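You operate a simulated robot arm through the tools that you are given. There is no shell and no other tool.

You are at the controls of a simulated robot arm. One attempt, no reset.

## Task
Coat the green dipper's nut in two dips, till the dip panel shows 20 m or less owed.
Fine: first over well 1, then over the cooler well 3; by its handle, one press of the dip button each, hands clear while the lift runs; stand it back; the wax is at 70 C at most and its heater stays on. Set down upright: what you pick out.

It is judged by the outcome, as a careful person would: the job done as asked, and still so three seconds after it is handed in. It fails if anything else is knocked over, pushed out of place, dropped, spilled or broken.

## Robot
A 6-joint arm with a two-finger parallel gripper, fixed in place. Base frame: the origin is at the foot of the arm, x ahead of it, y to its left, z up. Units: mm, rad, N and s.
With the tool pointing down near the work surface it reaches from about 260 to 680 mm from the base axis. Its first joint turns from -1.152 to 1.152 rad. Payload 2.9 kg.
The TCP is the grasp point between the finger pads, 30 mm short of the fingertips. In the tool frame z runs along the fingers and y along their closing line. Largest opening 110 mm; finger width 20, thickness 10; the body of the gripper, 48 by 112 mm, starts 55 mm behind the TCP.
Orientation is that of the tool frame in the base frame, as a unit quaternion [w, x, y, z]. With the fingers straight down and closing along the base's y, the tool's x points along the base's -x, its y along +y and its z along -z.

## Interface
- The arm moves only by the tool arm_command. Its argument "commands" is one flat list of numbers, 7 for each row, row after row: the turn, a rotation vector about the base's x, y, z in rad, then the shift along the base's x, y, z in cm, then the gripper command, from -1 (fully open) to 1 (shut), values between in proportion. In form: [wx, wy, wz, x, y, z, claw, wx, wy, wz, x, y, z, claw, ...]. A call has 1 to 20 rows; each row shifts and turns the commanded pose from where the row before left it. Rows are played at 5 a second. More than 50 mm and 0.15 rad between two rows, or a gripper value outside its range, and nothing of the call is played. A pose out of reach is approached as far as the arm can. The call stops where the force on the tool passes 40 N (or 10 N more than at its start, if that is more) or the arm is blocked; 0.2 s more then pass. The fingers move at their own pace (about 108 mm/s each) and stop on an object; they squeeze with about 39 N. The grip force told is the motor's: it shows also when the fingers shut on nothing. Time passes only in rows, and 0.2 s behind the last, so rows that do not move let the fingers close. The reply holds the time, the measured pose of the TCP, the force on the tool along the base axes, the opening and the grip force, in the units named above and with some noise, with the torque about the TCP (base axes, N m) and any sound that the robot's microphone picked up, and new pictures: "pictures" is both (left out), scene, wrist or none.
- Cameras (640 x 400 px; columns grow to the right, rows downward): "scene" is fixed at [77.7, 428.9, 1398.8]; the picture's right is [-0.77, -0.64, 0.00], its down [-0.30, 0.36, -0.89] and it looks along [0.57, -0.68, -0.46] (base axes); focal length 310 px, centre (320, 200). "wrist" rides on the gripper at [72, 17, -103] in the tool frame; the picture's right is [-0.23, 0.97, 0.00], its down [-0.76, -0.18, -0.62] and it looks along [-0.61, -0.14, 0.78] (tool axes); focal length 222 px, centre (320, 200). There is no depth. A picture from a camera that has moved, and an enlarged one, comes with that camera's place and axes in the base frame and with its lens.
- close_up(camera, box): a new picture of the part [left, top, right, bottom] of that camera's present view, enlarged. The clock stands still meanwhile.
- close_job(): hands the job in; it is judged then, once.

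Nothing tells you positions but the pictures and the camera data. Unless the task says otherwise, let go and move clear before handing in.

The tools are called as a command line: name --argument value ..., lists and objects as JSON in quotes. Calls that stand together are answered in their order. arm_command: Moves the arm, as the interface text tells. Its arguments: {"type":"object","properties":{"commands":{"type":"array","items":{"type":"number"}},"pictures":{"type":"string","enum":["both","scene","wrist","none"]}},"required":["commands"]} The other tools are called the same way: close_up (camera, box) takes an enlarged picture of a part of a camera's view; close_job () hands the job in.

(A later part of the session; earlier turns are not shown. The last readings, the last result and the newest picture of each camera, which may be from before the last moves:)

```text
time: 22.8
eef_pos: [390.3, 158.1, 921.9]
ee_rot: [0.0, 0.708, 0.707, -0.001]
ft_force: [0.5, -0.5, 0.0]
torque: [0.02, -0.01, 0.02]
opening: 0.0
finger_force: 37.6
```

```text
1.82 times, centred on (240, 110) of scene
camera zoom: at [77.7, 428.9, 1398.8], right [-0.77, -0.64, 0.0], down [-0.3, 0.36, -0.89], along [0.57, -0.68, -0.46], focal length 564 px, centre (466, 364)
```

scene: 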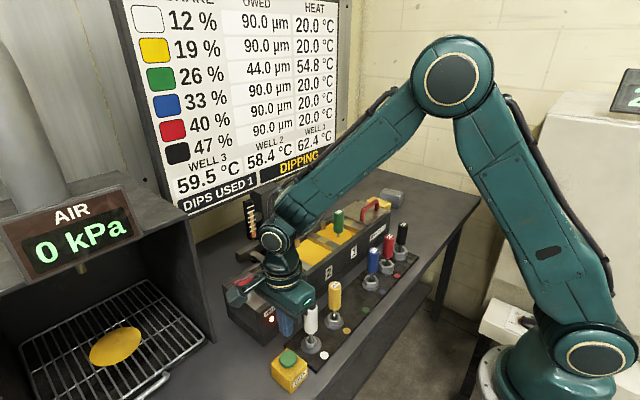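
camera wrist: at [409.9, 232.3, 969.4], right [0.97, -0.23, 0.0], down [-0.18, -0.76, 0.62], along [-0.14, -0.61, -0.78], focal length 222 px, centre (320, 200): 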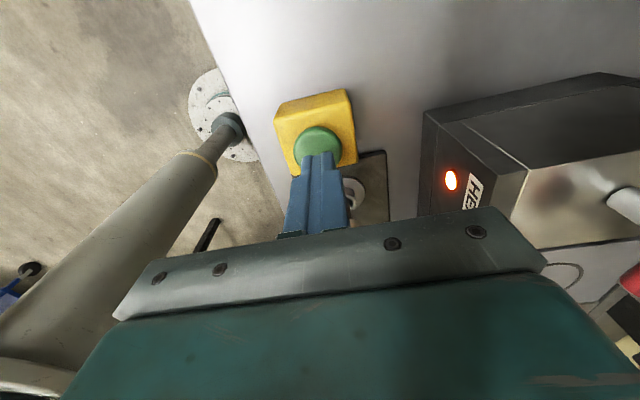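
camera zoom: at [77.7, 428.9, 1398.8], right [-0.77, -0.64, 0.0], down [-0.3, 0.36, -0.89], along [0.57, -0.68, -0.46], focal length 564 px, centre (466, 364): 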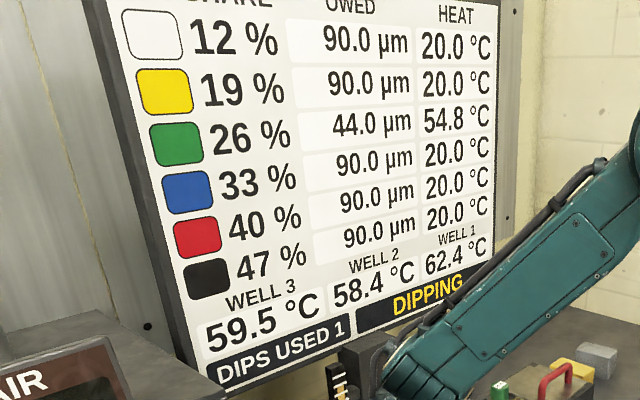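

Owed for green is already 44 µm with the nut at 54.8 °C, and the lift is still down. I'll wait with the hand still.

arm_command --commands '[0, 0, 0, 0, 0, 0, 1, 0, 0, 0, 0, 0, 0, 1, 0, 0, 0, 0, 0, 0, 1, 0, 0, 0, 0, 0, 0, 1, 0, 0, 0, 0, 0, 0, 1]' --pictures "scene"

close_up --camera "scene" --box '[130, 0, 390, 240]'

```text
time: 24.0
eef_pos: [390.1, 158.9, 923.5]
ee_rot: [0.0, 0.707, 0.707, 0.0]
ft_force: [-0.4, 0.4, -1.0]
torque: [-0.01, -0.01, -0.02]
opening: 0.2
finger_force: 37.7
```

scene: 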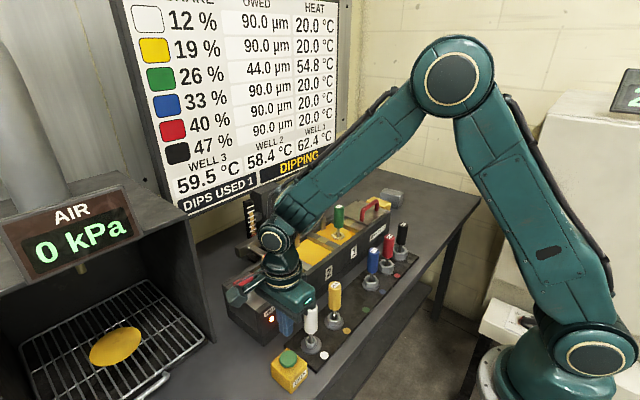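

```text
1.67 times, centred on (260, 120) of scene
camera zoom: at [77.7, 428.9, 1398.8], right [-0.77, -0.64, 0.0], down [-0.3, 0.36, -0.89], along [0.57, -0.68, -0.46], focal length 517 px, centre (420, 333)
```

zoom: 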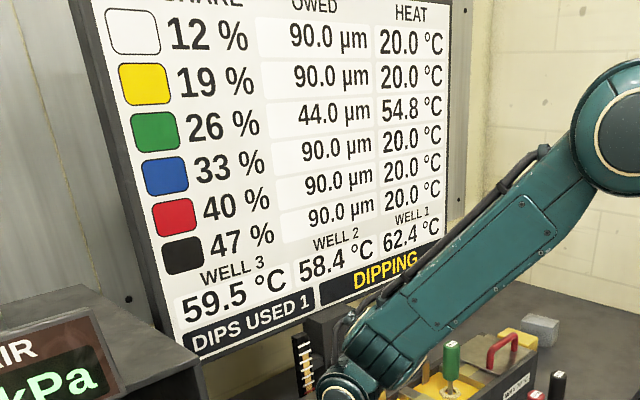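

The panel still shows DIPPING, and well 3 now reads 59.5 °C against 62.4 °C for well 1. I'll keep waiting for the lift to come up.

arm_command --commands '[0, 0, 0, 0, 0, 0, 1, 0, 0, 0, 0, 0, 0, 1, 0, 0, 0, 0, 0, 0, 1, 0, 0, 0, 0, 0, 0, 1, 0, 0, 0, 0, 0, 0, 1, 0, 0, 0, 0, 0, 0, 1, 0, 0, 0, 0, 0, 0, 1]' --pictures "scene"

close_up --camera "scene" --box '[130, 0, 390, 240]'

```text
time: 25.6
eef_pos: [391.5, 158.4, 924.4]
ee_rot: [0.0, 0.707, 0.707, 0.0]
ft_force: [0.1, 0.8, -0.2]
torque: [0.02, 0.04, 0.01]
opening: 0.2
finger_force: 38.0
```

scene: 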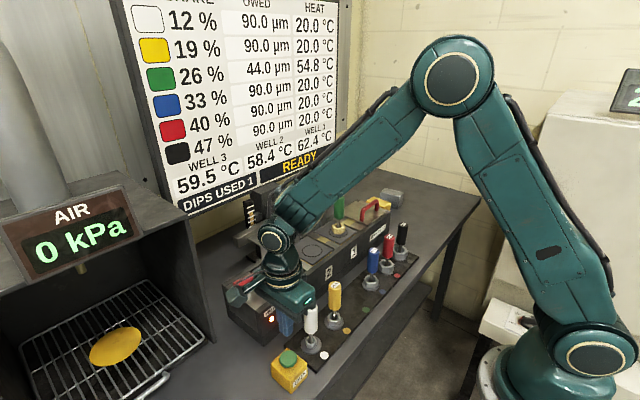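

```text
1.67 times, centred on (260, 120) of scene
camera zoom: at [77.7, 428.9, 1398.8], right [-0.77, -0.64, 0.0], down [-0.3, 0.36, -0.89], along [0.57, -0.68, -0.46], focal length 517 px, centre (420, 333)
```

zoom: 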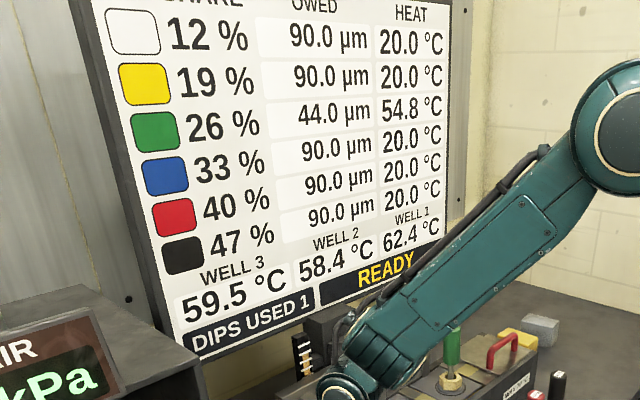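

The panel reads READY with green at 44.0 µm owed, and the dipper is up again on well 1. I'll rise, turn the gripper back and return above it with the fingers partly open.

arm_command --commands '[0, 0, 0, 0, 0, 3, 1, 0, 0, 0, 0, 0, 4, 1, 0, 0, 0, 0, 0, 4, 1, 0, 0, 0, 0, 0, 4, 1, 0, 0, 0, 0, 0, 3, 1, 0, 0, 0.1428, 0.7, -1.7, 0, 1, 0, 0, 0.1428, 1.3, -3.2, 0, -0.09, 0, 0, 0.1428, 1.5, -3.7, 0, -0.09, 0, 0, 0.1428, 1.5, -3.7, 0, -0.09, 0, 0, 0.1428, 1.5, -3.7, 0, -0.09, 0, 0, 0.1428, 1.6, -3.8, 0, -0.09, 0, 0, 0.1428, 1.6, -3.8, 0, -0.09, 0, 0, 0.1428, 1.6, -3.8, 0, -0.09, 0, 0, 0.1428, 1.5, -3.7, 0, -0.09, 0, 0, 0.1428, 1.4, -3.3, 0, -0.09, 0, 0, 0.1428, 0.9, -2.45, 0, -0.09, 0, 0, 0, 0, 0, 0, -0.09]' --pictures "both"

close_up --camera "wrist" --box '[240, 50, 400, 150]'

close_up --camera "scene" --box '[300, 180, 380, 230]'

```text
time: 29.2
eef_pos: [543.0, -209.6, 1104.1]
ee_rot: [0.0, 0.0, 1.0, 0.0]
ft_force: [0.6, -1.0, 0.3]
torque: [0.03, 0.0, 0.02]
opening: 60.1
finger_force: 0.1
camera wrist: at [472.0, -191.9, 1207.8], right [0.23, 0.97, 0.0], down [0.76, -0.18, 0.62], along [0.61, -0.14, -0.78], focal length 222 px, centre (320, 200)
```

scene: 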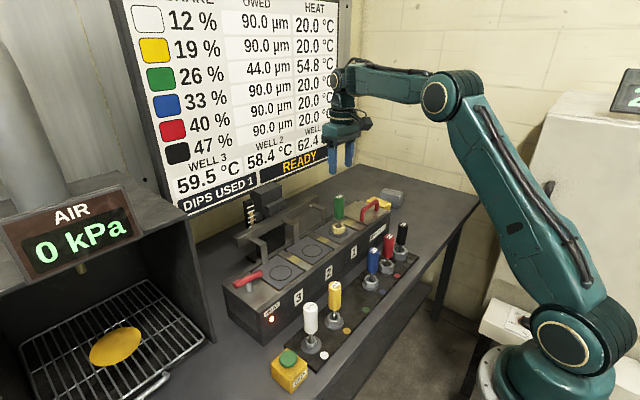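
wrist: 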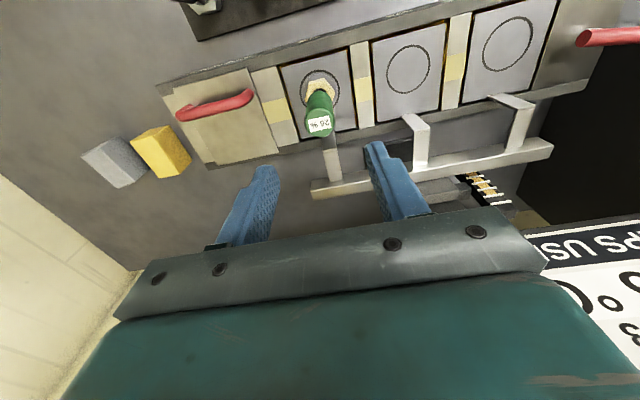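

```text
4.00 times, centred on (320, 100) of wrist
camera zoom: at [472.0, -191.9, 1207.8], right [0.23, 0.97, 0.0], down [0.76, -0.18, 0.62], along [0.61, -0.14, -0.78], focal length 888 px, centre (320, 600)
```

zoom: 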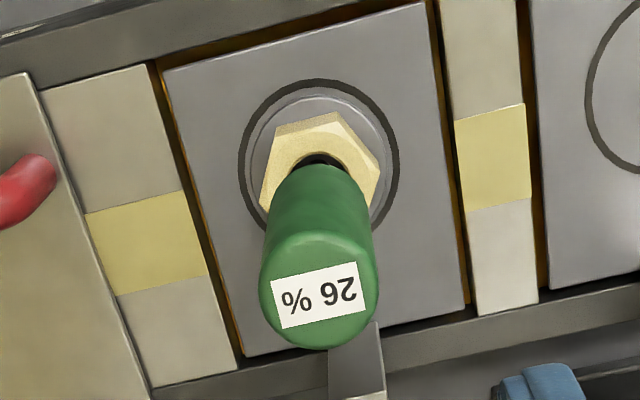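

```text
8.00 times, centred on (340, 205) of scene
camera zoom: at [77.7, 428.9, 1398.8], right [-0.77, -0.64, 0.0], down [-0.3, 0.36, -0.89], along [0.57, -0.68, -0.46], focal length 2480 px, centre (160, 160)
```

zoom: 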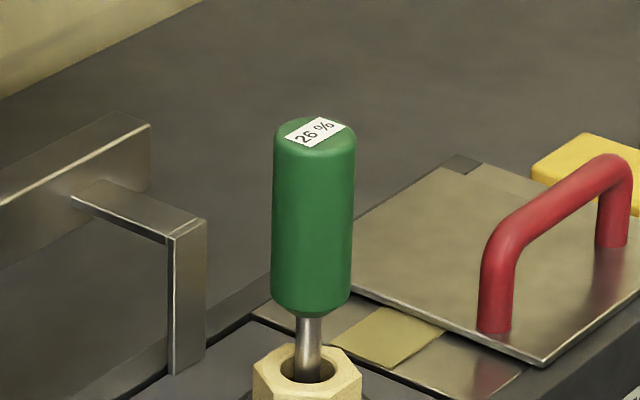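

The nut now carries a wax coat and stands exactly where I left it. I'll descend onto the handle at the same grip height and close.

arm_command --commands '[0, 0, 0, 0, 0, -2.5, -0.09, 0, 0, 0, 0, 0, -3.5, -0.09, 0, 0, 0, 0, 0, -3.5, -0.09, 0, 0, 0, 0, 0, -2.5, -0.09, 0, 0, 0, 0, 0, 0, -0.09, 0, 0, 0, 0, 0, 0, 1, 0, 0, 0, 0, 0, 0, 1, 0, 0, 0, 0, 0, 0, 1]' --pictures "both"

close_up --camera "scene" --box '[300, 190, 380, 240]'

```text
time: 31.0
eef_pos: [542.4, -210.0, 984.0]
ee_rot: [0.0, -0.001, 1.0, 0.0]
ft_force: [0.6, 0.1, 0.3]
torque: [-0.03, -0.02, -0.01]
opening: 29.2
finger_force: 39.2
camera wrist: at [471.4, -191.8, 1087.5], right [0.23, 0.97, 0.0], down [0.76, -0.18, 0.62], along [0.61, -0.14, -0.78], focal length 222 px, centre (320, 200)
```

scene: 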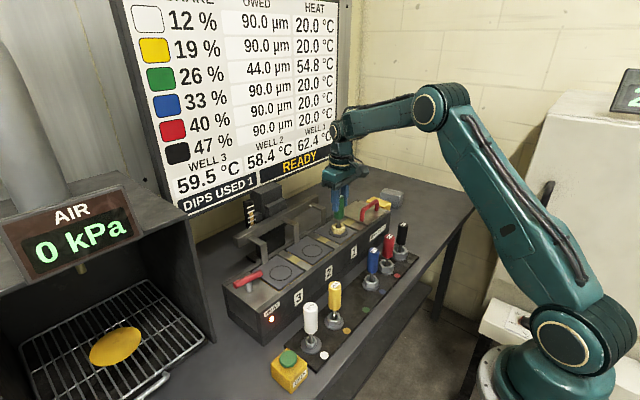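
wrist: 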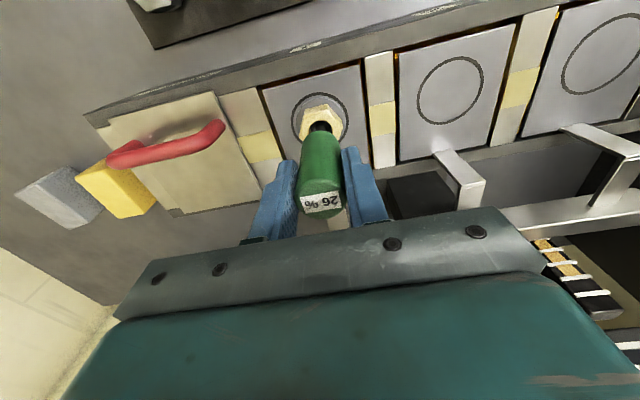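

```text
8.00 times, centred on (340, 215) of scene
camera zoom: at [77.7, 428.9, 1398.8], right [-0.77, -0.64, 0.0], down [-0.3, 0.36, -0.89], along [0.57, -0.68, -0.46], focal length 2480 px, centre (160, 80)
```

zoom: 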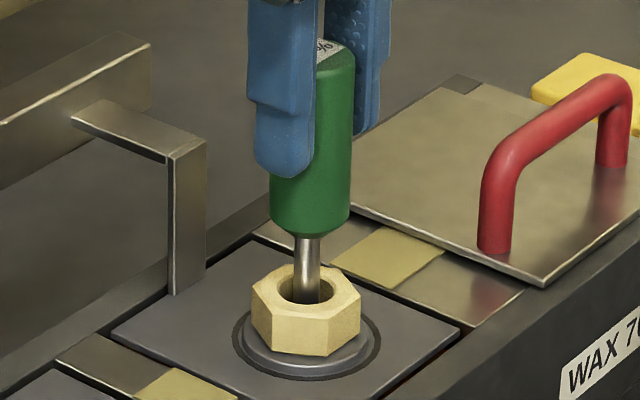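

Gripped again. I'll lift about 60 mm and carry it along the bath towards well 3 (about 240 mm in +y), then check the alignment there.

arm_command --commands '[0, 0, 0, 0, 0, 1, 1, 0, 0, 0, 0, 0, 2.5, 1, 0, 0, 0, 0, 0, 2.5, 1, 0, 0, 0, 0, 1.5, 0, 1, 0, 0, 0, 0, 3, 0, 1, 0, 0, 0, 0, 4, 0, 1, 0, 0, 0, 0, 4, 0, 1, 0, 0, 0, 0, 4, 0, 1, 0, 0, 0, 0, 3.5, 0, 1, 0, 0, 0, 0, 2.5, 0, 1, 0, 0, 0, 0, 1.4, 0, 1, 0, 0, 0, 0, 0, 0, 1]' --pictures "both"

close_up --camera "wrist" --box '[220, 40, 428, 170]'

close_up --camera "scene" --box '[230, 220, 326, 280]'

```text
time: 33.6
eef_pos: [542.5, 29.0, 1043.8]
ee_rot: [-0.001, 0.0, 1.0, 0.0]
ft_force: [0.5, 0.1, -2.6]
torque: [0.04, 0.0, -0.01]
opening: 29.1
finger_force: 39.1
camera wrist: at [471.7, 46.9, 1147.3], right [0.23, 0.97, 0.0], down [0.76, -0.18, 0.62], along [0.61, -0.14, -0.78], focal length 222 px, centre (320, 200)
```

scene: 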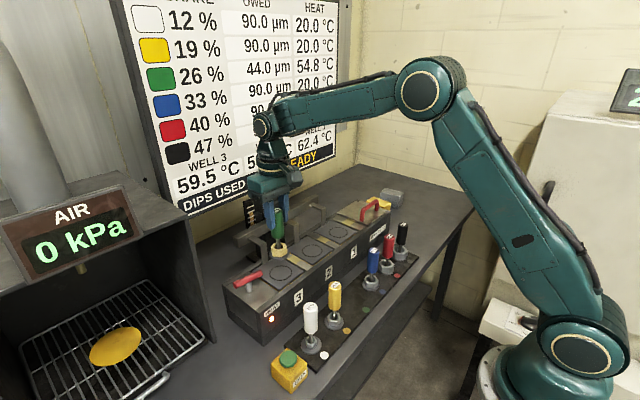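
wrist: 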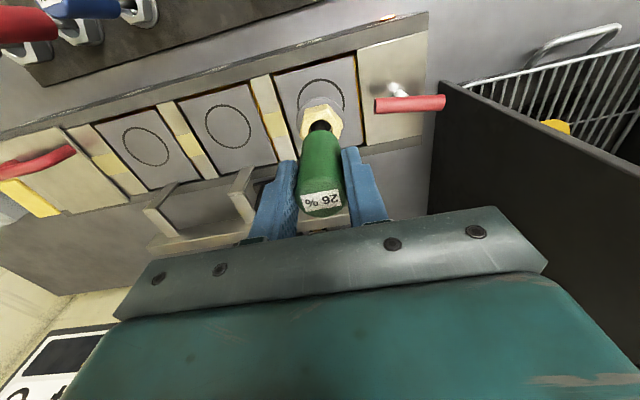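

```text
3.08 times, centred on (324, 105) of wrist
camera zoom: at [471.7, 46.9, 1147.3], right [0.23, 0.97, 0.0], down [0.76, -0.18, 0.62], along [0.61, -0.14, -0.78], focal length 684 px, centre (308, 492)
```

zoom: 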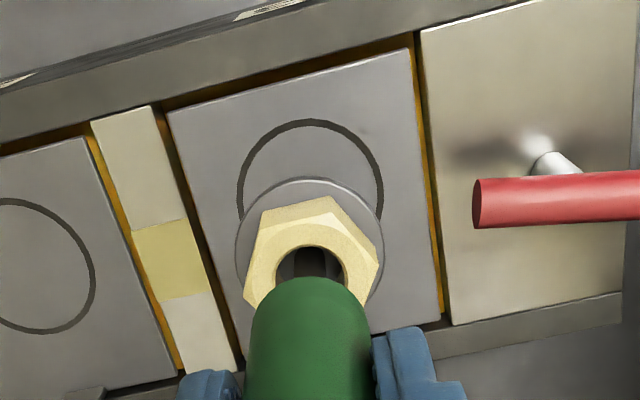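

```text
6.67 times, centred on (278, 250) of scene
camera zoom: at [77.7, 429.0, 1398.7], right [-0.77, -0.64, 0.0], down [-0.3, 0.36, -0.89], along [0.57, -0.68, -0.46], focal length 2066 px, centre (600, -133)
```

zoom: 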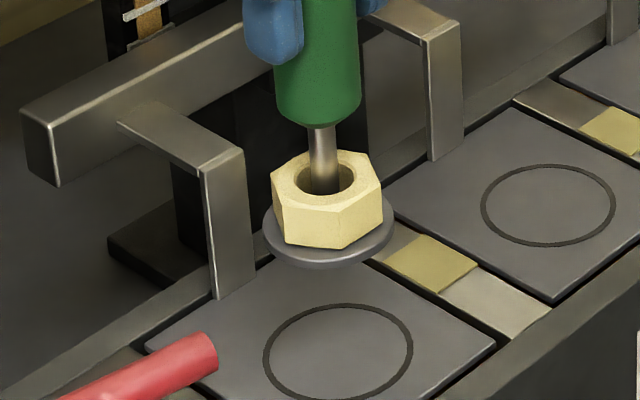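

Circle 3 is concentric with the nut to about 1 mm, and the heater lever's end (y about 85) is well clear of the fingers. I'll nudge 1 mm and lower.

arm_command --commands '[0, 0, 0, 0, 0.1, -1, 1, 0, 0, 0, 0, 0, -2, 1, 0, 0, 0, 0, 0, -1.8, 1, 0, 0, 0, 0, 0, -0.6, 1, 0, 0, 0, 0, 0, 0, 1]' --pictures "both"

close_up --camera "scene" --box '[230, 230, 326, 290]'

close_up --camera "wrist" --box '[240, 60, 400, 160]'

```text
time: 34.8
eef_pos: [542.0, 30.8, 989.2]
ee_rot: [0.0, 0.0, 1.0, 0.0]
ft_force: [-0.1, 0.3, -1.0]
torque: [0.03, -0.01, -0.03]
opening: 29.0
finger_force: 39.1
camera wrist: at [471.3, 47.8, 1093.3], right [0.23, 0.97, 0.0], down [0.76, -0.18, 0.62], along [0.61, -0.14, -0.78], focal length 222 px, centre (320, 200)
```

scene: 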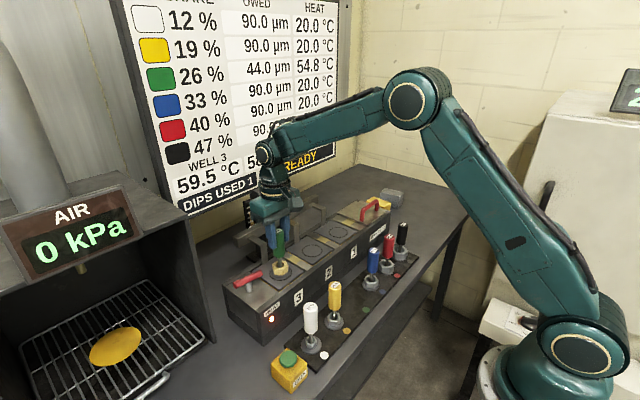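
wrist: 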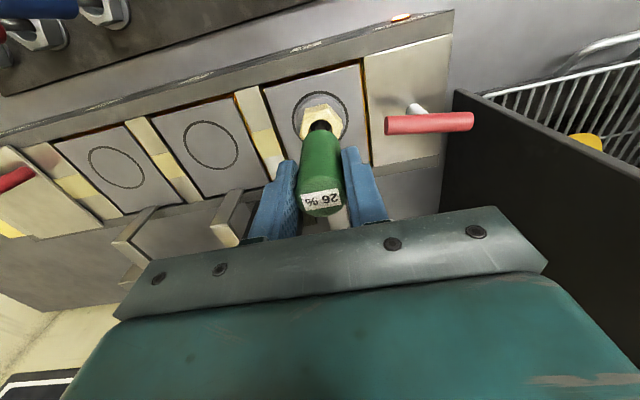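

```text
6.67 times, centred on (278, 260) of scene
camera zoom: at [77.7, 428.9, 1398.7], right [-0.77, -0.64, 0.0], down [-0.3, 0.36, -0.89], along [0.57, -0.68, -0.46], focal length 2066 px, centre (600, -200)
```

zoom: 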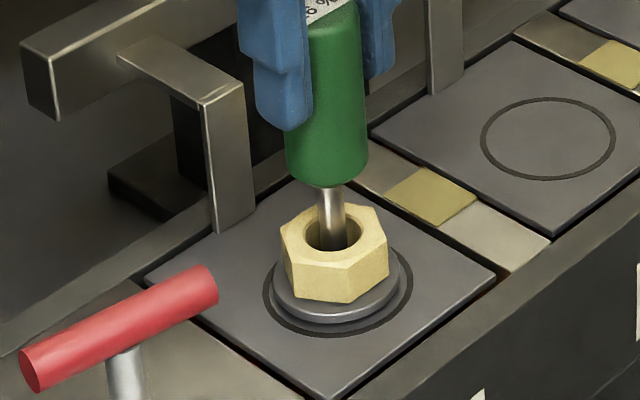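

```text
4.00 times, centred on (320, 110) of wrist
camera zoom: at [471.3, 47.8, 1093.3], right [0.23, 0.97, 0.0], down [0.76, -0.18, 0.62], along [0.61, -0.14, -0.78], focal length 888 px, centre (320, 560)
```

zoom: 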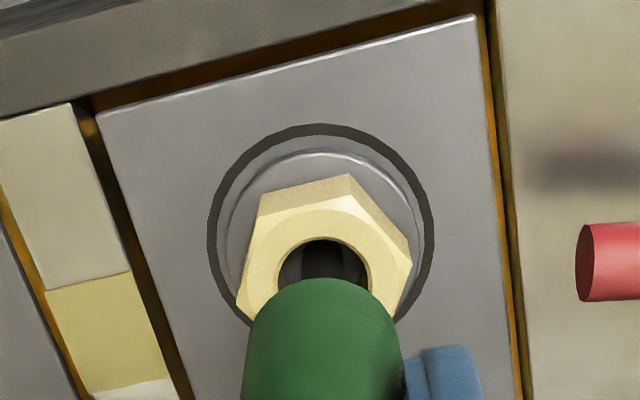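

The nut is centred over circle 3, about 5 mm above the plate. I'll lower in small steps until it touches.

arm_command --commands '[0, 0, 0, 0, 0, -0.2, 1, 0, 0, 0, 0, 0, -0.2, 1, 0, 0, 0, 0, 0, -0.1, 1, 0, 0, 0, 0, 0, -0.05, 1, 0, 0, 0, 0, 0, 0, 1]' --pictures "none"

close_up --camera "scene" --box '[246, 240, 310, 280]'

```text
time: 36.0
eef_pos: [542.6, 31.0, 984.9]
ee_rot: [0.002, 0.001, 1.0, 0.0]
ft_force: [-3.1, 1.2, 17.3]
torque: [-0.34, 0.4, 0.05]
opening: 29.2
finger_force: 38.3
```

```text
10.00 times, centred on (278, 260) of scene
camera zoom: at [77.3, 429.0, 1398.8], right [-0.77, -0.64, 0.0], down [-0.3, 0.36, -0.89], along [0.57, -0.68, -0.46], focal length 3100 px, centre (740, -400)
```

zoom: 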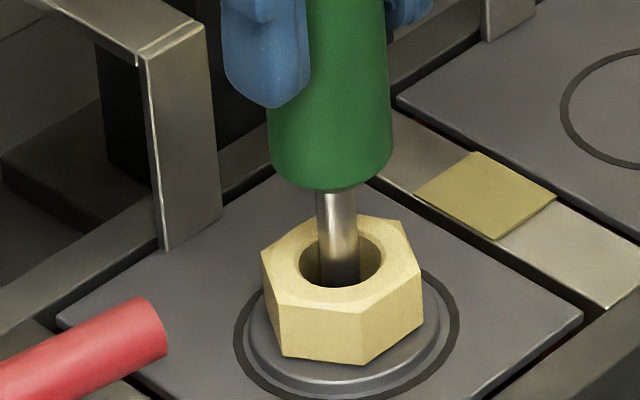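

The nut is firmly on the plate (about 17 N), so I'll ease up half a millimetre, then open partway.

arm_command --commands '[0, 0, 0, 0, 0, 0.05, 1, 0, 0, 0, 0, 0, 0, 0.2, 0, 0, 0, 0, 0, 0, -0.09, 0, 0, 0, 0, 0, 0, -0.09]' --pictures "wrist"

close_up --camera "scene" --box '[230, 220, 326, 280]'

```text
time: 37.0
eef_pos: [542.4, 30.6, 983.8]
ee_rot: [0.0, 0.0, 1.0, 0.0]
ft_force: [0.1, 0.4, 0.3]
torque: [-0.01, 0.02, -0.01]
opening: 60.0
finger_force: 0.1
camera wrist: at [471.3, 47.4, 1088.5], right [0.23, 0.97, 0.0], down [0.76, -0.18, 0.62], along [0.61, -0.14, -0.78], focal length 222 px, centre (320, 200)
```

wrist: 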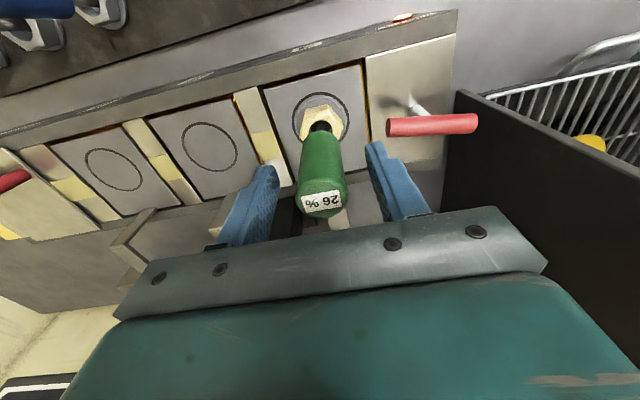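

```text
6.67 times, centred on (278, 250) of scene
camera zoom: at [77.7, 428.9, 1398.8], right [-0.77, -0.64, 0.0], down [-0.3, 0.36, -0.89], along [0.57, -0.68, -0.46], focal length 2066 px, centre (600, -133)
```

zoom: 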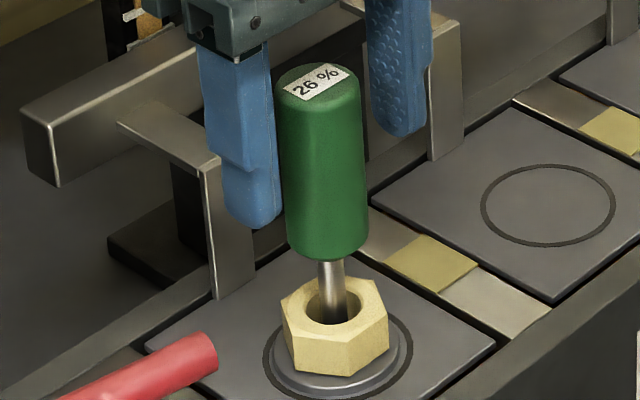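

The dipper stands in circle 3. I'll rise 120 mm and go over to the button, turning the gripper 90° as before.

arm_command --commands '[0, 0, 0, 0, 0, 1, -0.09, 0, 0, 0, 0, 0, 3, -0.09, 0, 0, 0, 0, 0, 4, -0.09, 0, 0, 0, 0, 0, 4, -0.09, 0, 0, -0.1428, -0.8, 0.65, 0, 1, 0, 0, -0.1428, -1.4, 1.2, 0, 1, 0, 0, -0.1428, -1.5, 1.3, 0, 1, 0, 0, -0.1428, -1.5, 1.3, 0, 1, 0, 0, -0.1428, -1.5, 1.3, 0, 1, 0, 0, -0.1428, -1.5, 1.3, 0, 1, 0, 0, -0.1428, -1.5, 1.3, 0, 1, 0, 0, -0.1428, -1.5, 1.3, 0, 1, 0, 0, -0.1428, -1.5, 1.3, 0, 1, 0, 0, -0.1428, -1.4, 1.2, 0, 1, 0, 0, -0.1428, -1.0, 0.7, 0, 1, 0, 0, 0, 0, 0, 0, 1]' --pictures "both"

close_up --camera "scene" --box '[130, 0, 350, 220]'

```text
time: 40.4
eef_pos: [390.8, 158.7, 1104.4]
ee_rot: [0.0, 0.708, 0.706, 0.001]
ft_force: [-1.5, -0.5, -0.1]
torque: [0.01, 0.01, -0.01]
opening: 0.0
finger_force: 38.0
camera wrist: at [409.6, 231.6, 1208.5], right [0.97, -0.23, 0.0], down [-0.18, -0.76, 0.62], along [-0.14, -0.61, -0.78], focal length 222 px, centre (320, 200)
```

scene: 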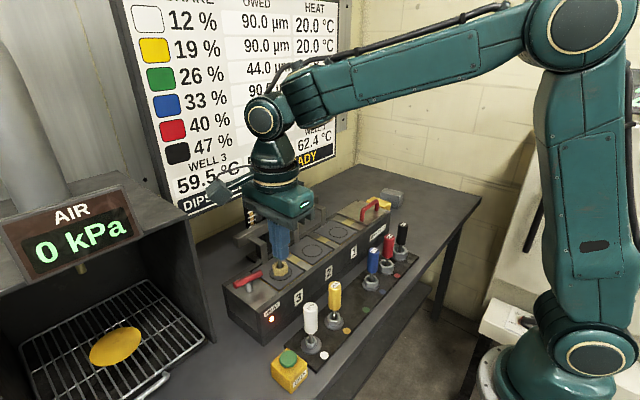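
wrist: 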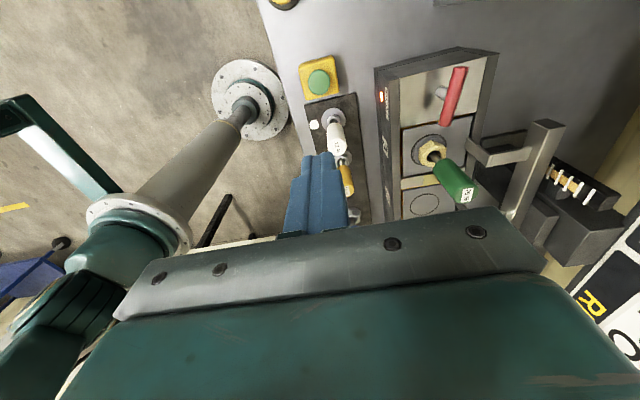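

```text
1.82 times, centred on (240, 110) of scene
camera zoom: at [77.7, 428.9, 1398.8], right [-0.77, -0.64, 0.0], down [-0.3, 0.36, -0.89], along [0.57, -0.68, -0.46], focal length 564 px, centre (466, 364)
```

zoom: 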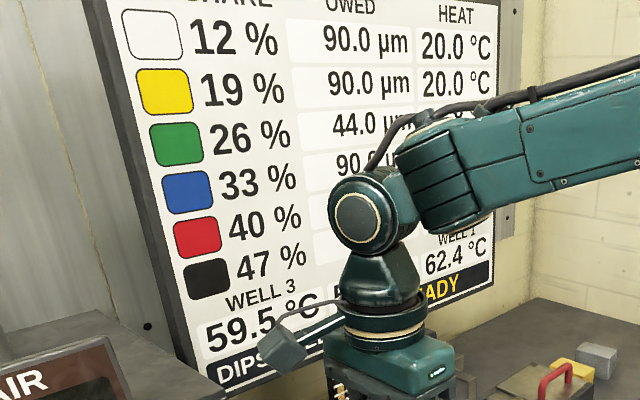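

I'm above the button with the panel READY and green at 44 µm. I'll lower to just above the button.

arm_command --commands '[0, 0, 0, 0, 0, -3, 1, 0, 0, 0, 0, 0, -4, 1, 0, 0, 0, 0, 0, -4, 1, 0, 0, 0, 0, 0, -4, 1, 0, 0, 0, 0, 0, -4, 1, 0, 0, 0, 0, 0, -3, 1, 0, 0, 0, 0, 0, -1.8, 1, 0, 0, 0, 0, 0, -0.7, 1, 0, 0, 0, 0, 0, -0.5, 1, 0, 0, 0, 0, 0, 0, 1]' --pictures "both"

close_up --camera "scene" --box '[240, 310, 336, 370]'

```text
time: 42.6
eef_pos: [391.7, 158.9, 855.0]
ee_rot: [0.0, 0.708, 0.707, 0.0]
ft_force: [-0.2, -0.2, -0.4]
torque: [-0.04, 0.01, 0.01]
opening: 0.2
finger_force: 37.1
camera wrist: at [409.2, 231.5, 958.4], right [0.97, -0.23, 0.0], down [-0.18, -0.76, 0.62], along [-0.14, -0.61, -0.78], focal length 222 px, centre (320, 200)
```

scene: 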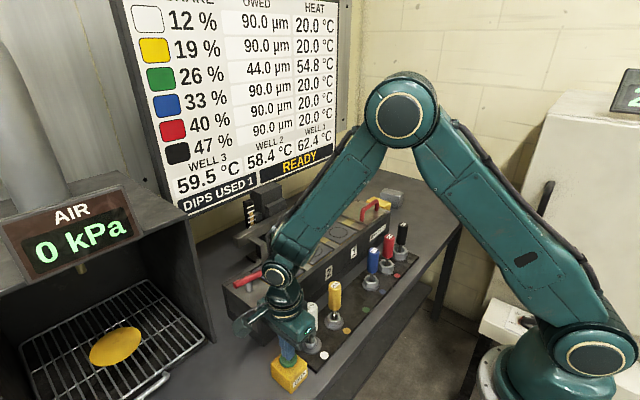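
wrist: 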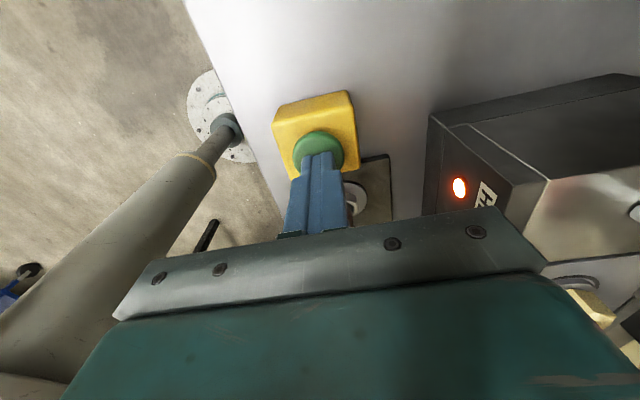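

```text
6.67 times, centred on (288, 340) of scene
camera zoom: at [77.7, 428.9, 1398.8], right [-0.77, -0.64, 0.0], down [-0.3, 0.36, -0.89], along [0.57, -0.68, -0.46], focal length 2066 px, centre (533, -733)
```

zoom: 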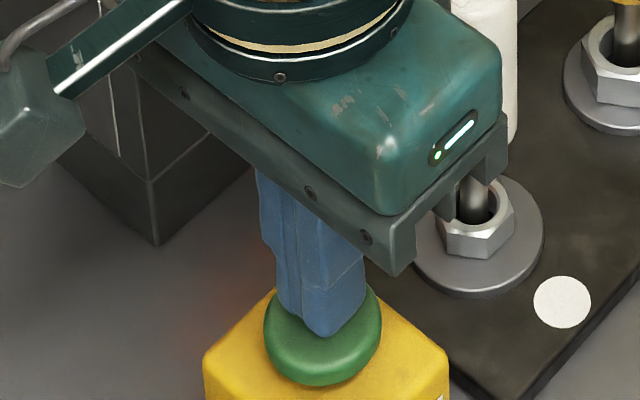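

The tips are a few millimetres above the button and the panel still says READY. Now the second press.

arm_command --commands '[0, 0, 0, 0, 0, -0.2, 1, 0, 0, 0, 0, 0, -0.2, 1, 0, 0, 0, 0, 0, -0.2, 1]' --pictures "scene"

```text
time: 43.4
eef_pos: [390.8, 158.9, 849.1]
ee_rot: [0.0, 0.707, 0.707, 0.0]
ft_force: [0.2, 0.5, 2.0]
torque: [-0.01, 0.03, 0.01]
opening: 0.3
finger_force: 37.3
```

scene: 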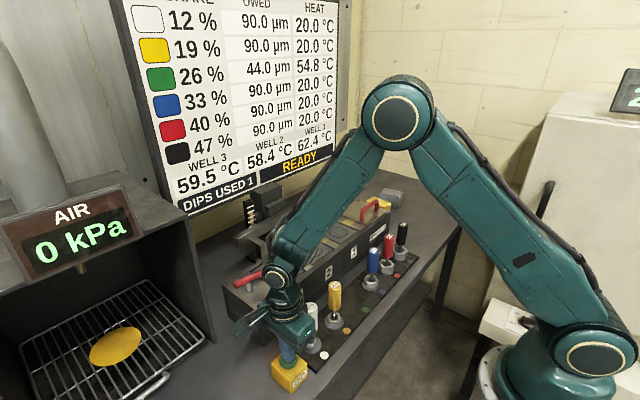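

No click yet, only light contact. I'll go 1 mm at a time.

arm_command --commands '[0, 0, 0, 0, 0, -0.1, 1]' --pictures "scene"

```text
time: 43.8
eef_pos: [390.7, 159.4, 848.8]
ee_rot: [0.0, 0.707, 0.707, 0.0]
ft_force: [-1.3, -0.2, 3.1]
torque: [0.01, 0.03, -0.03]
opening: 0.0
finger_force: 37.6
heard: click
```

scene: 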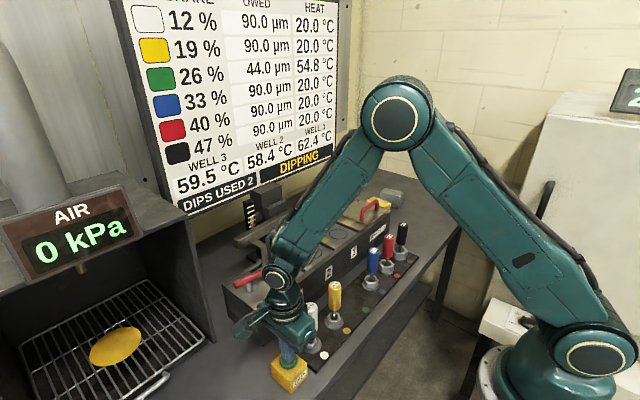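

Clicked: DIPPING with 2 dips used. I'll lift straight off the button and wait well clear.

arm_command --commands '[0, 0, 0, 0, 0, 1.6, 1, 0, 0, 0, 0, 0, 3, 1, 0, 0, 0, 0, 0, 3, 1, 0, 0, 0, 0, 0, 0, 1, 0, 0, 0, 0, 0, 0, 1, 0, 0, 0, 0, 0, 0, 1, 0, 0, 0, 0, 0, 0, 1, 0, 0, 0, 0, 0, 0, 1, 0, 0, 0, 0, 0, 0, 1, 0, 0, 0, 0, 0, 0, 1, 0, 0, 0, 0, 0, 0, 1, 0, 0, 0, 0, 0, 0, 1]' --pictures "scene"

close_up --camera "scene" --box '[130, 0, 350, 220]'

```text
time: 46.4
eef_pos: [391.3, 158.2, 922.8]
ee_rot: [-0.001, 0.707, 0.707, -0.001]
ft_force: [-0.2, 0.3, 0.6]
torque: [-0.02, 0.01, 0.02]
opening: 0.2
finger_force: 38.0
```

scene: 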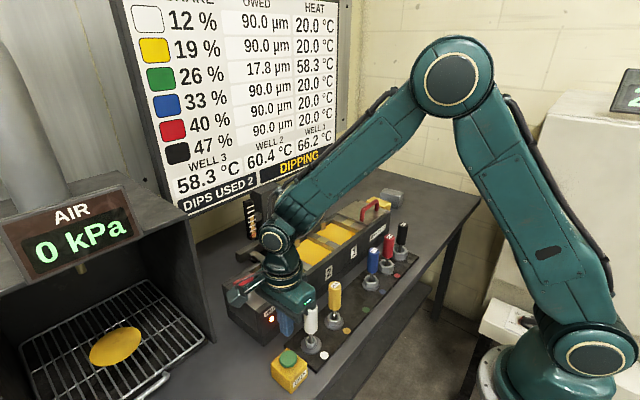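

```text
1.82 times, centred on (240, 110) of scene
camera zoom: at [77.7, 428.9, 1398.8], right [-0.77, -0.64, 0.0], down [-0.3, 0.36, -0.89], along [0.57, -0.68, -0.46], focal length 564 px, centre (466, 364)
```

zoom: 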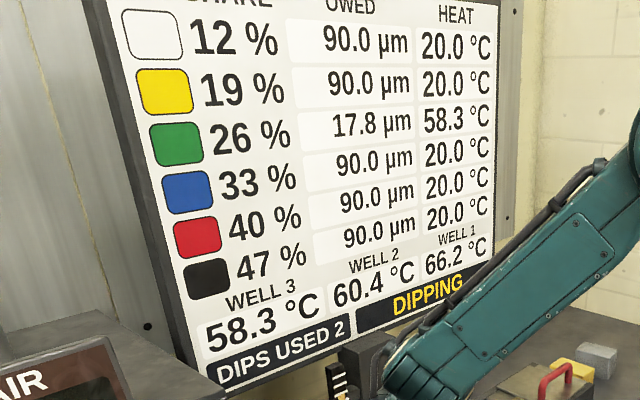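

Green now shows 17.8 µm owed, under the limit. The lift is still running, so I'll wait for READY before touching anything.

arm_command --commands '[0, 0, 0, 0, 0, 0, 1, 0, 0, 0, 0, 0, 0, 1, 0, 0, 0, 0, 0, 0, 1, 0, 0, 0, 0, 0, 0, 1, 0, 0, 0, 0, 0, 0, 1, 0, 0, 0, 0, 0, 0, 1, 0, 0, 0, 0, 0, 0, 1, 0, 0, 0, 0, 0, 0, 1, 0, 0, 0, 0, 0, 0, 1, 0, 0, 0, 0, 0, 0, 1]' --pictures "scene"

close_up --camera "scene" --box '[130, 0, 350, 220]'

```text
time: 48.6
eef_pos: [391.2, 158.3, 922.4]
ee_rot: [0.0, 0.707, 0.707, 0.0]
ft_force: [-0.4, 0.9, -0.1]
torque: [0.0, 0.02, -0.01]
opening: 0.3
finger_force: 37.3
```

scene: 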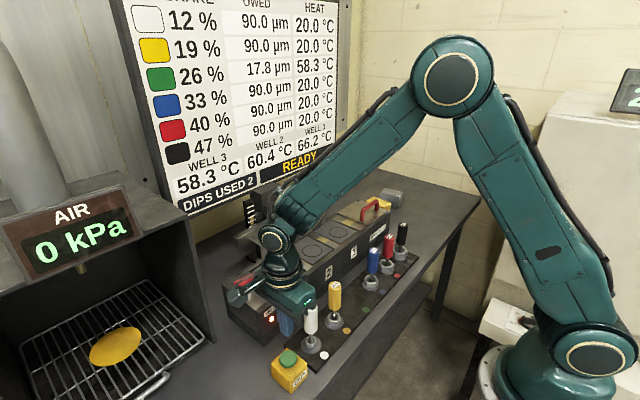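

```text
1.82 times, centred on (240, 110) of scene
camera zoom: at [77.7, 428.9, 1398.8], right [-0.77, -0.64, 0.0], down [-0.3, 0.36, -0.89], along [0.57, -0.68, -0.46], focal length 564 px, centre (466, 364)
```

zoom: 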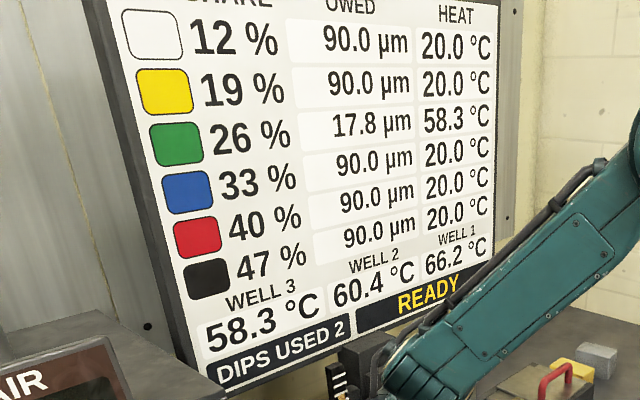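

READY, with green at 17.8 µm. I'll rise, turn the gripper back and go above the dipper on well 3.

arm_command --commands '[0, 0, 0, 0, 0, 3, 1, 0, 0, 0, 0, 0, 4, 1, 0, 0, 0, 0, 0, 4, 1, 0, 0, 0, 0, 0, 4, 1, 0, 0, 0, 0, 0, 3.1, 1, 0, 0, 0.1428, 0.8, -0.65, 0, 1, 0, 0, 0.1428, 1.4, -1.2, 0, -0.09, 0, 0, 0.1428, 1.5, -1.3, 0, -0.09, 0, 0, 0.1428, 1.5, -1.3, 0, -0.09, 0, 0, 0.1428, 1.5, -1.3, 0, -0.09, 0, 0, 0.1428, 1.5, -1.3, 0, -0.09, 0, 0, 0.1428, 1.5, -1.3, 0, -0.09, 0, 0, 0.1428, 1.5, -1.3, 0, -0.09, 0, 0, 0.1428, 1.5, -1.3, 0, -0.09, 0, 0, 0.1428, 1.4, -1.2, 0, -0.09, 0, 0, 0.1428, 1.0, -0.7, 0, -0.09, 0, 0, 0, 0, 0, 0, -0.09]' --pictures "both"

close_up --camera "wrist" --box '[240, 50, 400, 150]'

close_up --camera "scene" --box '[230, 220, 326, 280]'

```text
time: 52.2
eef_pos: [542.7, 30.8, 1104.1]
ee_rot: [0.0, -0.001, 1.0, 0.0]
ft_force: [0.4, -0.8, 0.3]
torque: [0.05, -0.02, 0.0]
opening: 60.3
finger_force: 0.0
camera wrist: at [471.7, 47.3, 1209.1], right [0.23, 0.97, 0.0], down [0.76, -0.18, 0.62], along [0.61, -0.14, -0.78], focal length 222 px, centre (320, 200)
```

scene: 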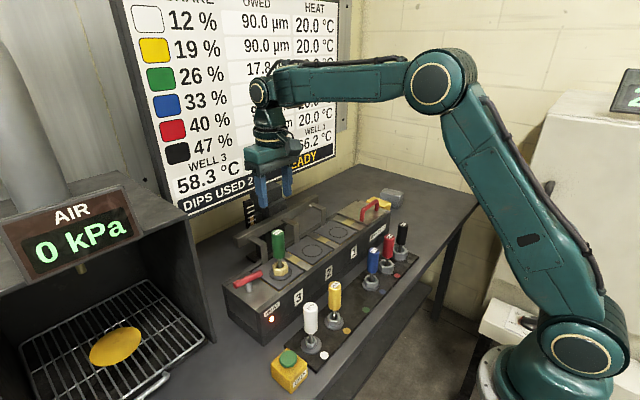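
wrist: 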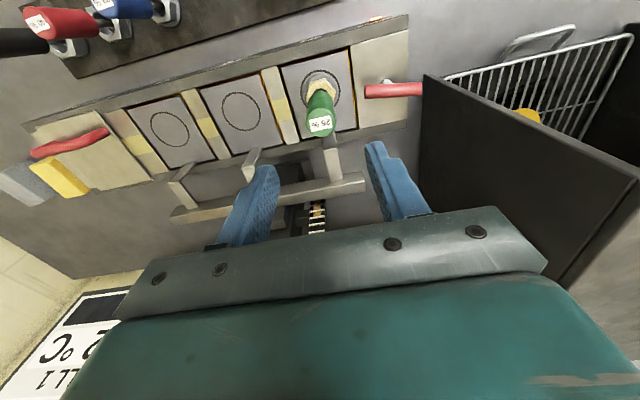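

```text
4.00 times, centred on (320, 100) of wrist
camera zoom: at [471.7, 47.3, 1209.1], right [0.23, 0.97, 0.0], down [0.76, -0.18, 0.62], along [0.61, -0.14, -0.78], focal length 888 px, centre (320, 600)
```

zoom: 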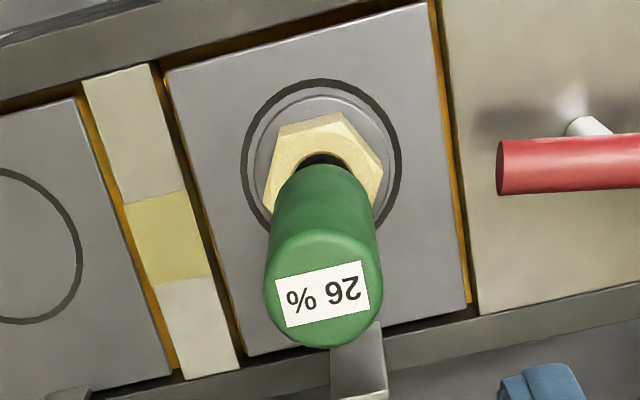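

```text
6.67 times, centred on (278, 250) of scene
camera zoom: at [77.7, 428.9, 1398.8], right [-0.77, -0.64, 0.0], down [-0.3, 0.36, -0.89], along [0.57, -0.68, -0.46], focal length 2066 px, centre (600, -133)
```

zoom: 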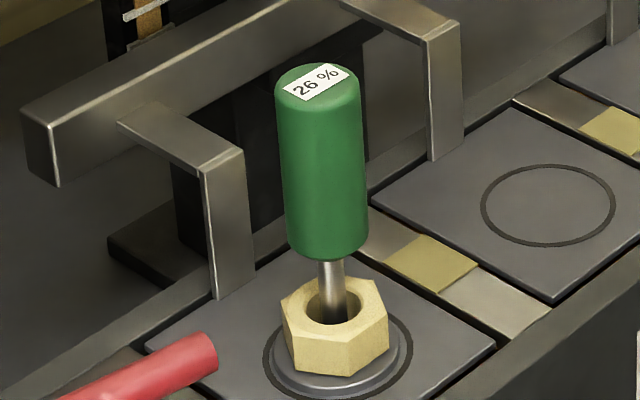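

The dipper stands as I left it on circle 3, its coat thicker. I'll descend onto the handle, grip it, and check.

arm_command --commands '[0, 0, 0, 0, 0, -2.5, -0.09, 0, 0, 0, 0, 0, -3.5, -0.09, 0, 0, 0, 0, 0, -3.5, -0.09, 0, 0, 0, 0, 0, -2.5, -0.09, 0, 0, 0, 0, 0, 0, -0.09, 0, 0, 0, 0, 0, 0, 1, 0, 0, 0, 0, 0, 0, 1, 0, 0, 0, 0, 0, 0, 1]' --pictures "wrist"

close_up --camera "scene" --box '[230, 220, 326, 280]'

```text
time: 54.0
eef_pos: [543.5, 30.2, 984.2]
ee_rot: [0.0, 0.0, 1.0, 0.0]
ft_force: [0.3, -0.1, -0.8]
torque: [-0.02, -0.01, -0.01]
opening: 29.4
finger_force: 38.4
camera wrist: at [470.8, 47.3, 1088.8], right [0.23, 0.97, 0.0], down [0.76, -0.18, 0.62], along [0.61, -0.14, -0.78], focal length 222 px, centre (320, 200)
```

wrist: 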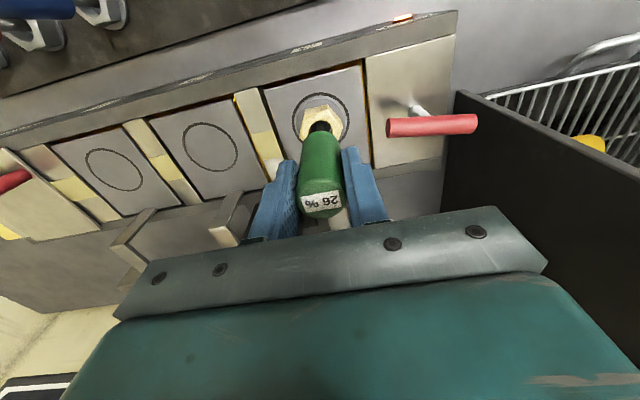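

```text
6.67 times, centred on (278, 250) of scene
camera zoom: at [77.7, 428.9, 1398.8], right [-0.77, -0.64, 0.0], down [-0.3, 0.36, -0.89], along [0.57, -0.68, -0.46], focal length 2066 px, centre (600, -133)
```

zoom: 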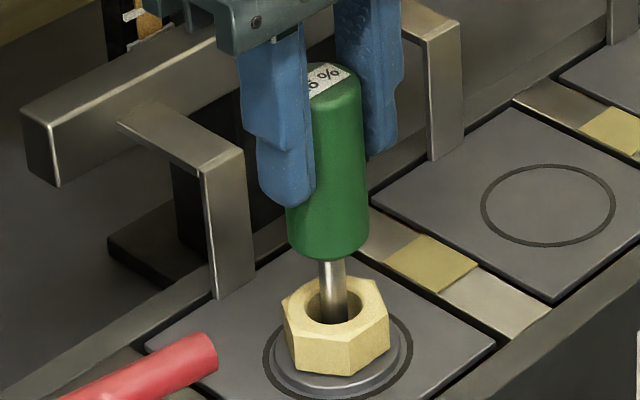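

Gripped by the handle. I'll lift 70 mm, which clears the other handles, and carry it back above its green mark on the rack.

arm_command --commands '[0, 0, 0, 0, 0, 1, 1, 0, 0, 0, 0, 0, 3, 1, 0, 0, 0, 0, 0, 3, 1, 0, 0, 0, -1.0, -0.8, 0, 1, 0, 0, 0, -2.0, -1.7, 0, 1, 0, 0, 0, -2.7, -2.2, 0, 1, 0, 0, 0, -2.8, -2.3, 0, 1, 0, 0, 0, -2.5, -2.1, 0, 1, 0, 0, 0, -1.9, -1.6, 0, 1, 0, 0, 0, -1.1, -0.9, 0, 1, 0, 0, 0, -0.45, -0.3, 0, 1, 0, 0, 0, 0, 0, 0, 1]' --pictures "both"

close_up --camera "scene" --box '[300, 200, 428, 280]'

close_up --camera "wrist" --box '[220, 20, 428, 150]'

```text
time: 56.6
eef_pos: [396.7, -90.3, 1054.5]
ee_rot: [0.001, 0.0, 1.0, 0.0]
ft_force: [-0.1, 0.3, -2.1]
torque: [0.04, 0.0, 0.02]
opening: 29.2
finger_force: 39.2
camera wrist: at [325.8, -72.2, 1158.8], right [0.23, 0.97, 0.0], down [0.76, -0.18, 0.62], along [0.61, -0.14, -0.78], focal length 222 px, centre (320, 200)
```

scene: 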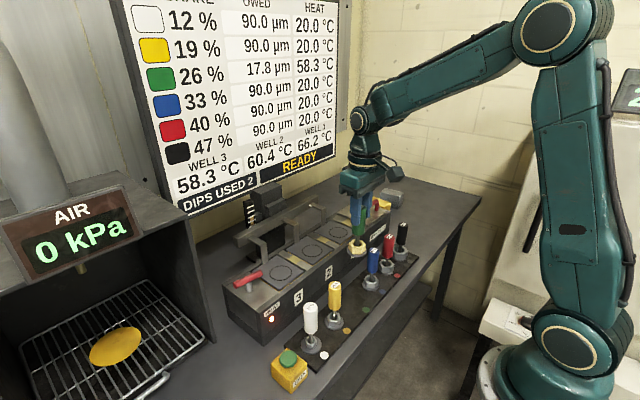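
wrist: 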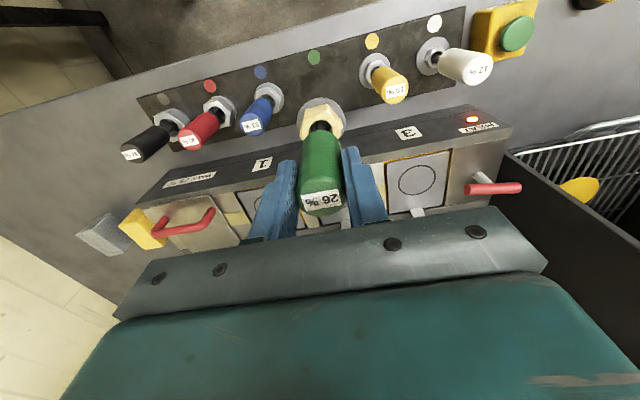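

```text
5.00 times, centred on (364, 240) of scene
camera zoom: at [77.7, 428.9, 1398.8], right [-0.77, -0.64, 0.0], down [-0.3, 0.36, -0.89], along [0.57, -0.68, -0.46], focal length 1550 px, centre (100, 0)
```

zoom: 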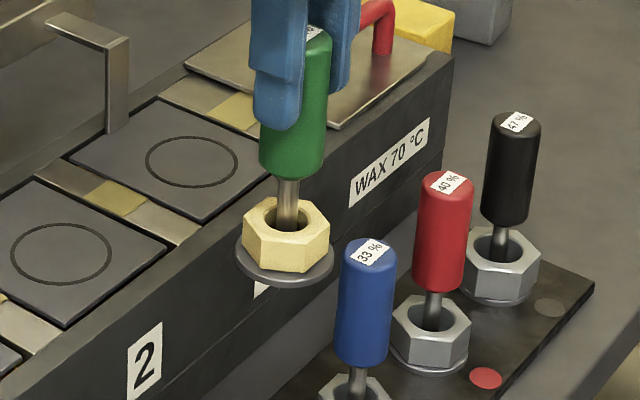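

```text
3.08 times, centred on (324, 85) of wrist
camera zoom: at [325.8, -72.2, 1158.8], right [0.23, 0.97, 0.0], down [0.76, -0.18, 0.62], along [0.61, -0.14, -0.78], focal length 684 px, centre (308, 554)
```

zoom: 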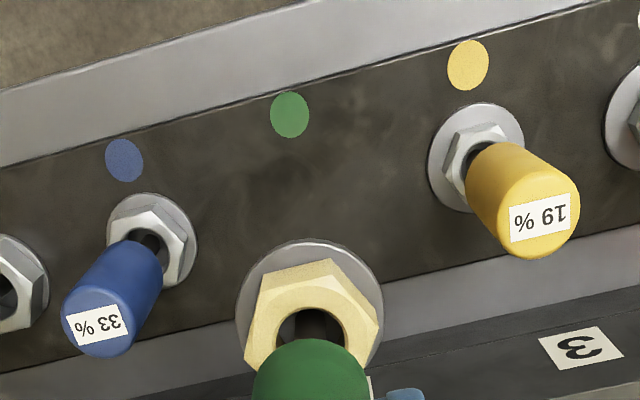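

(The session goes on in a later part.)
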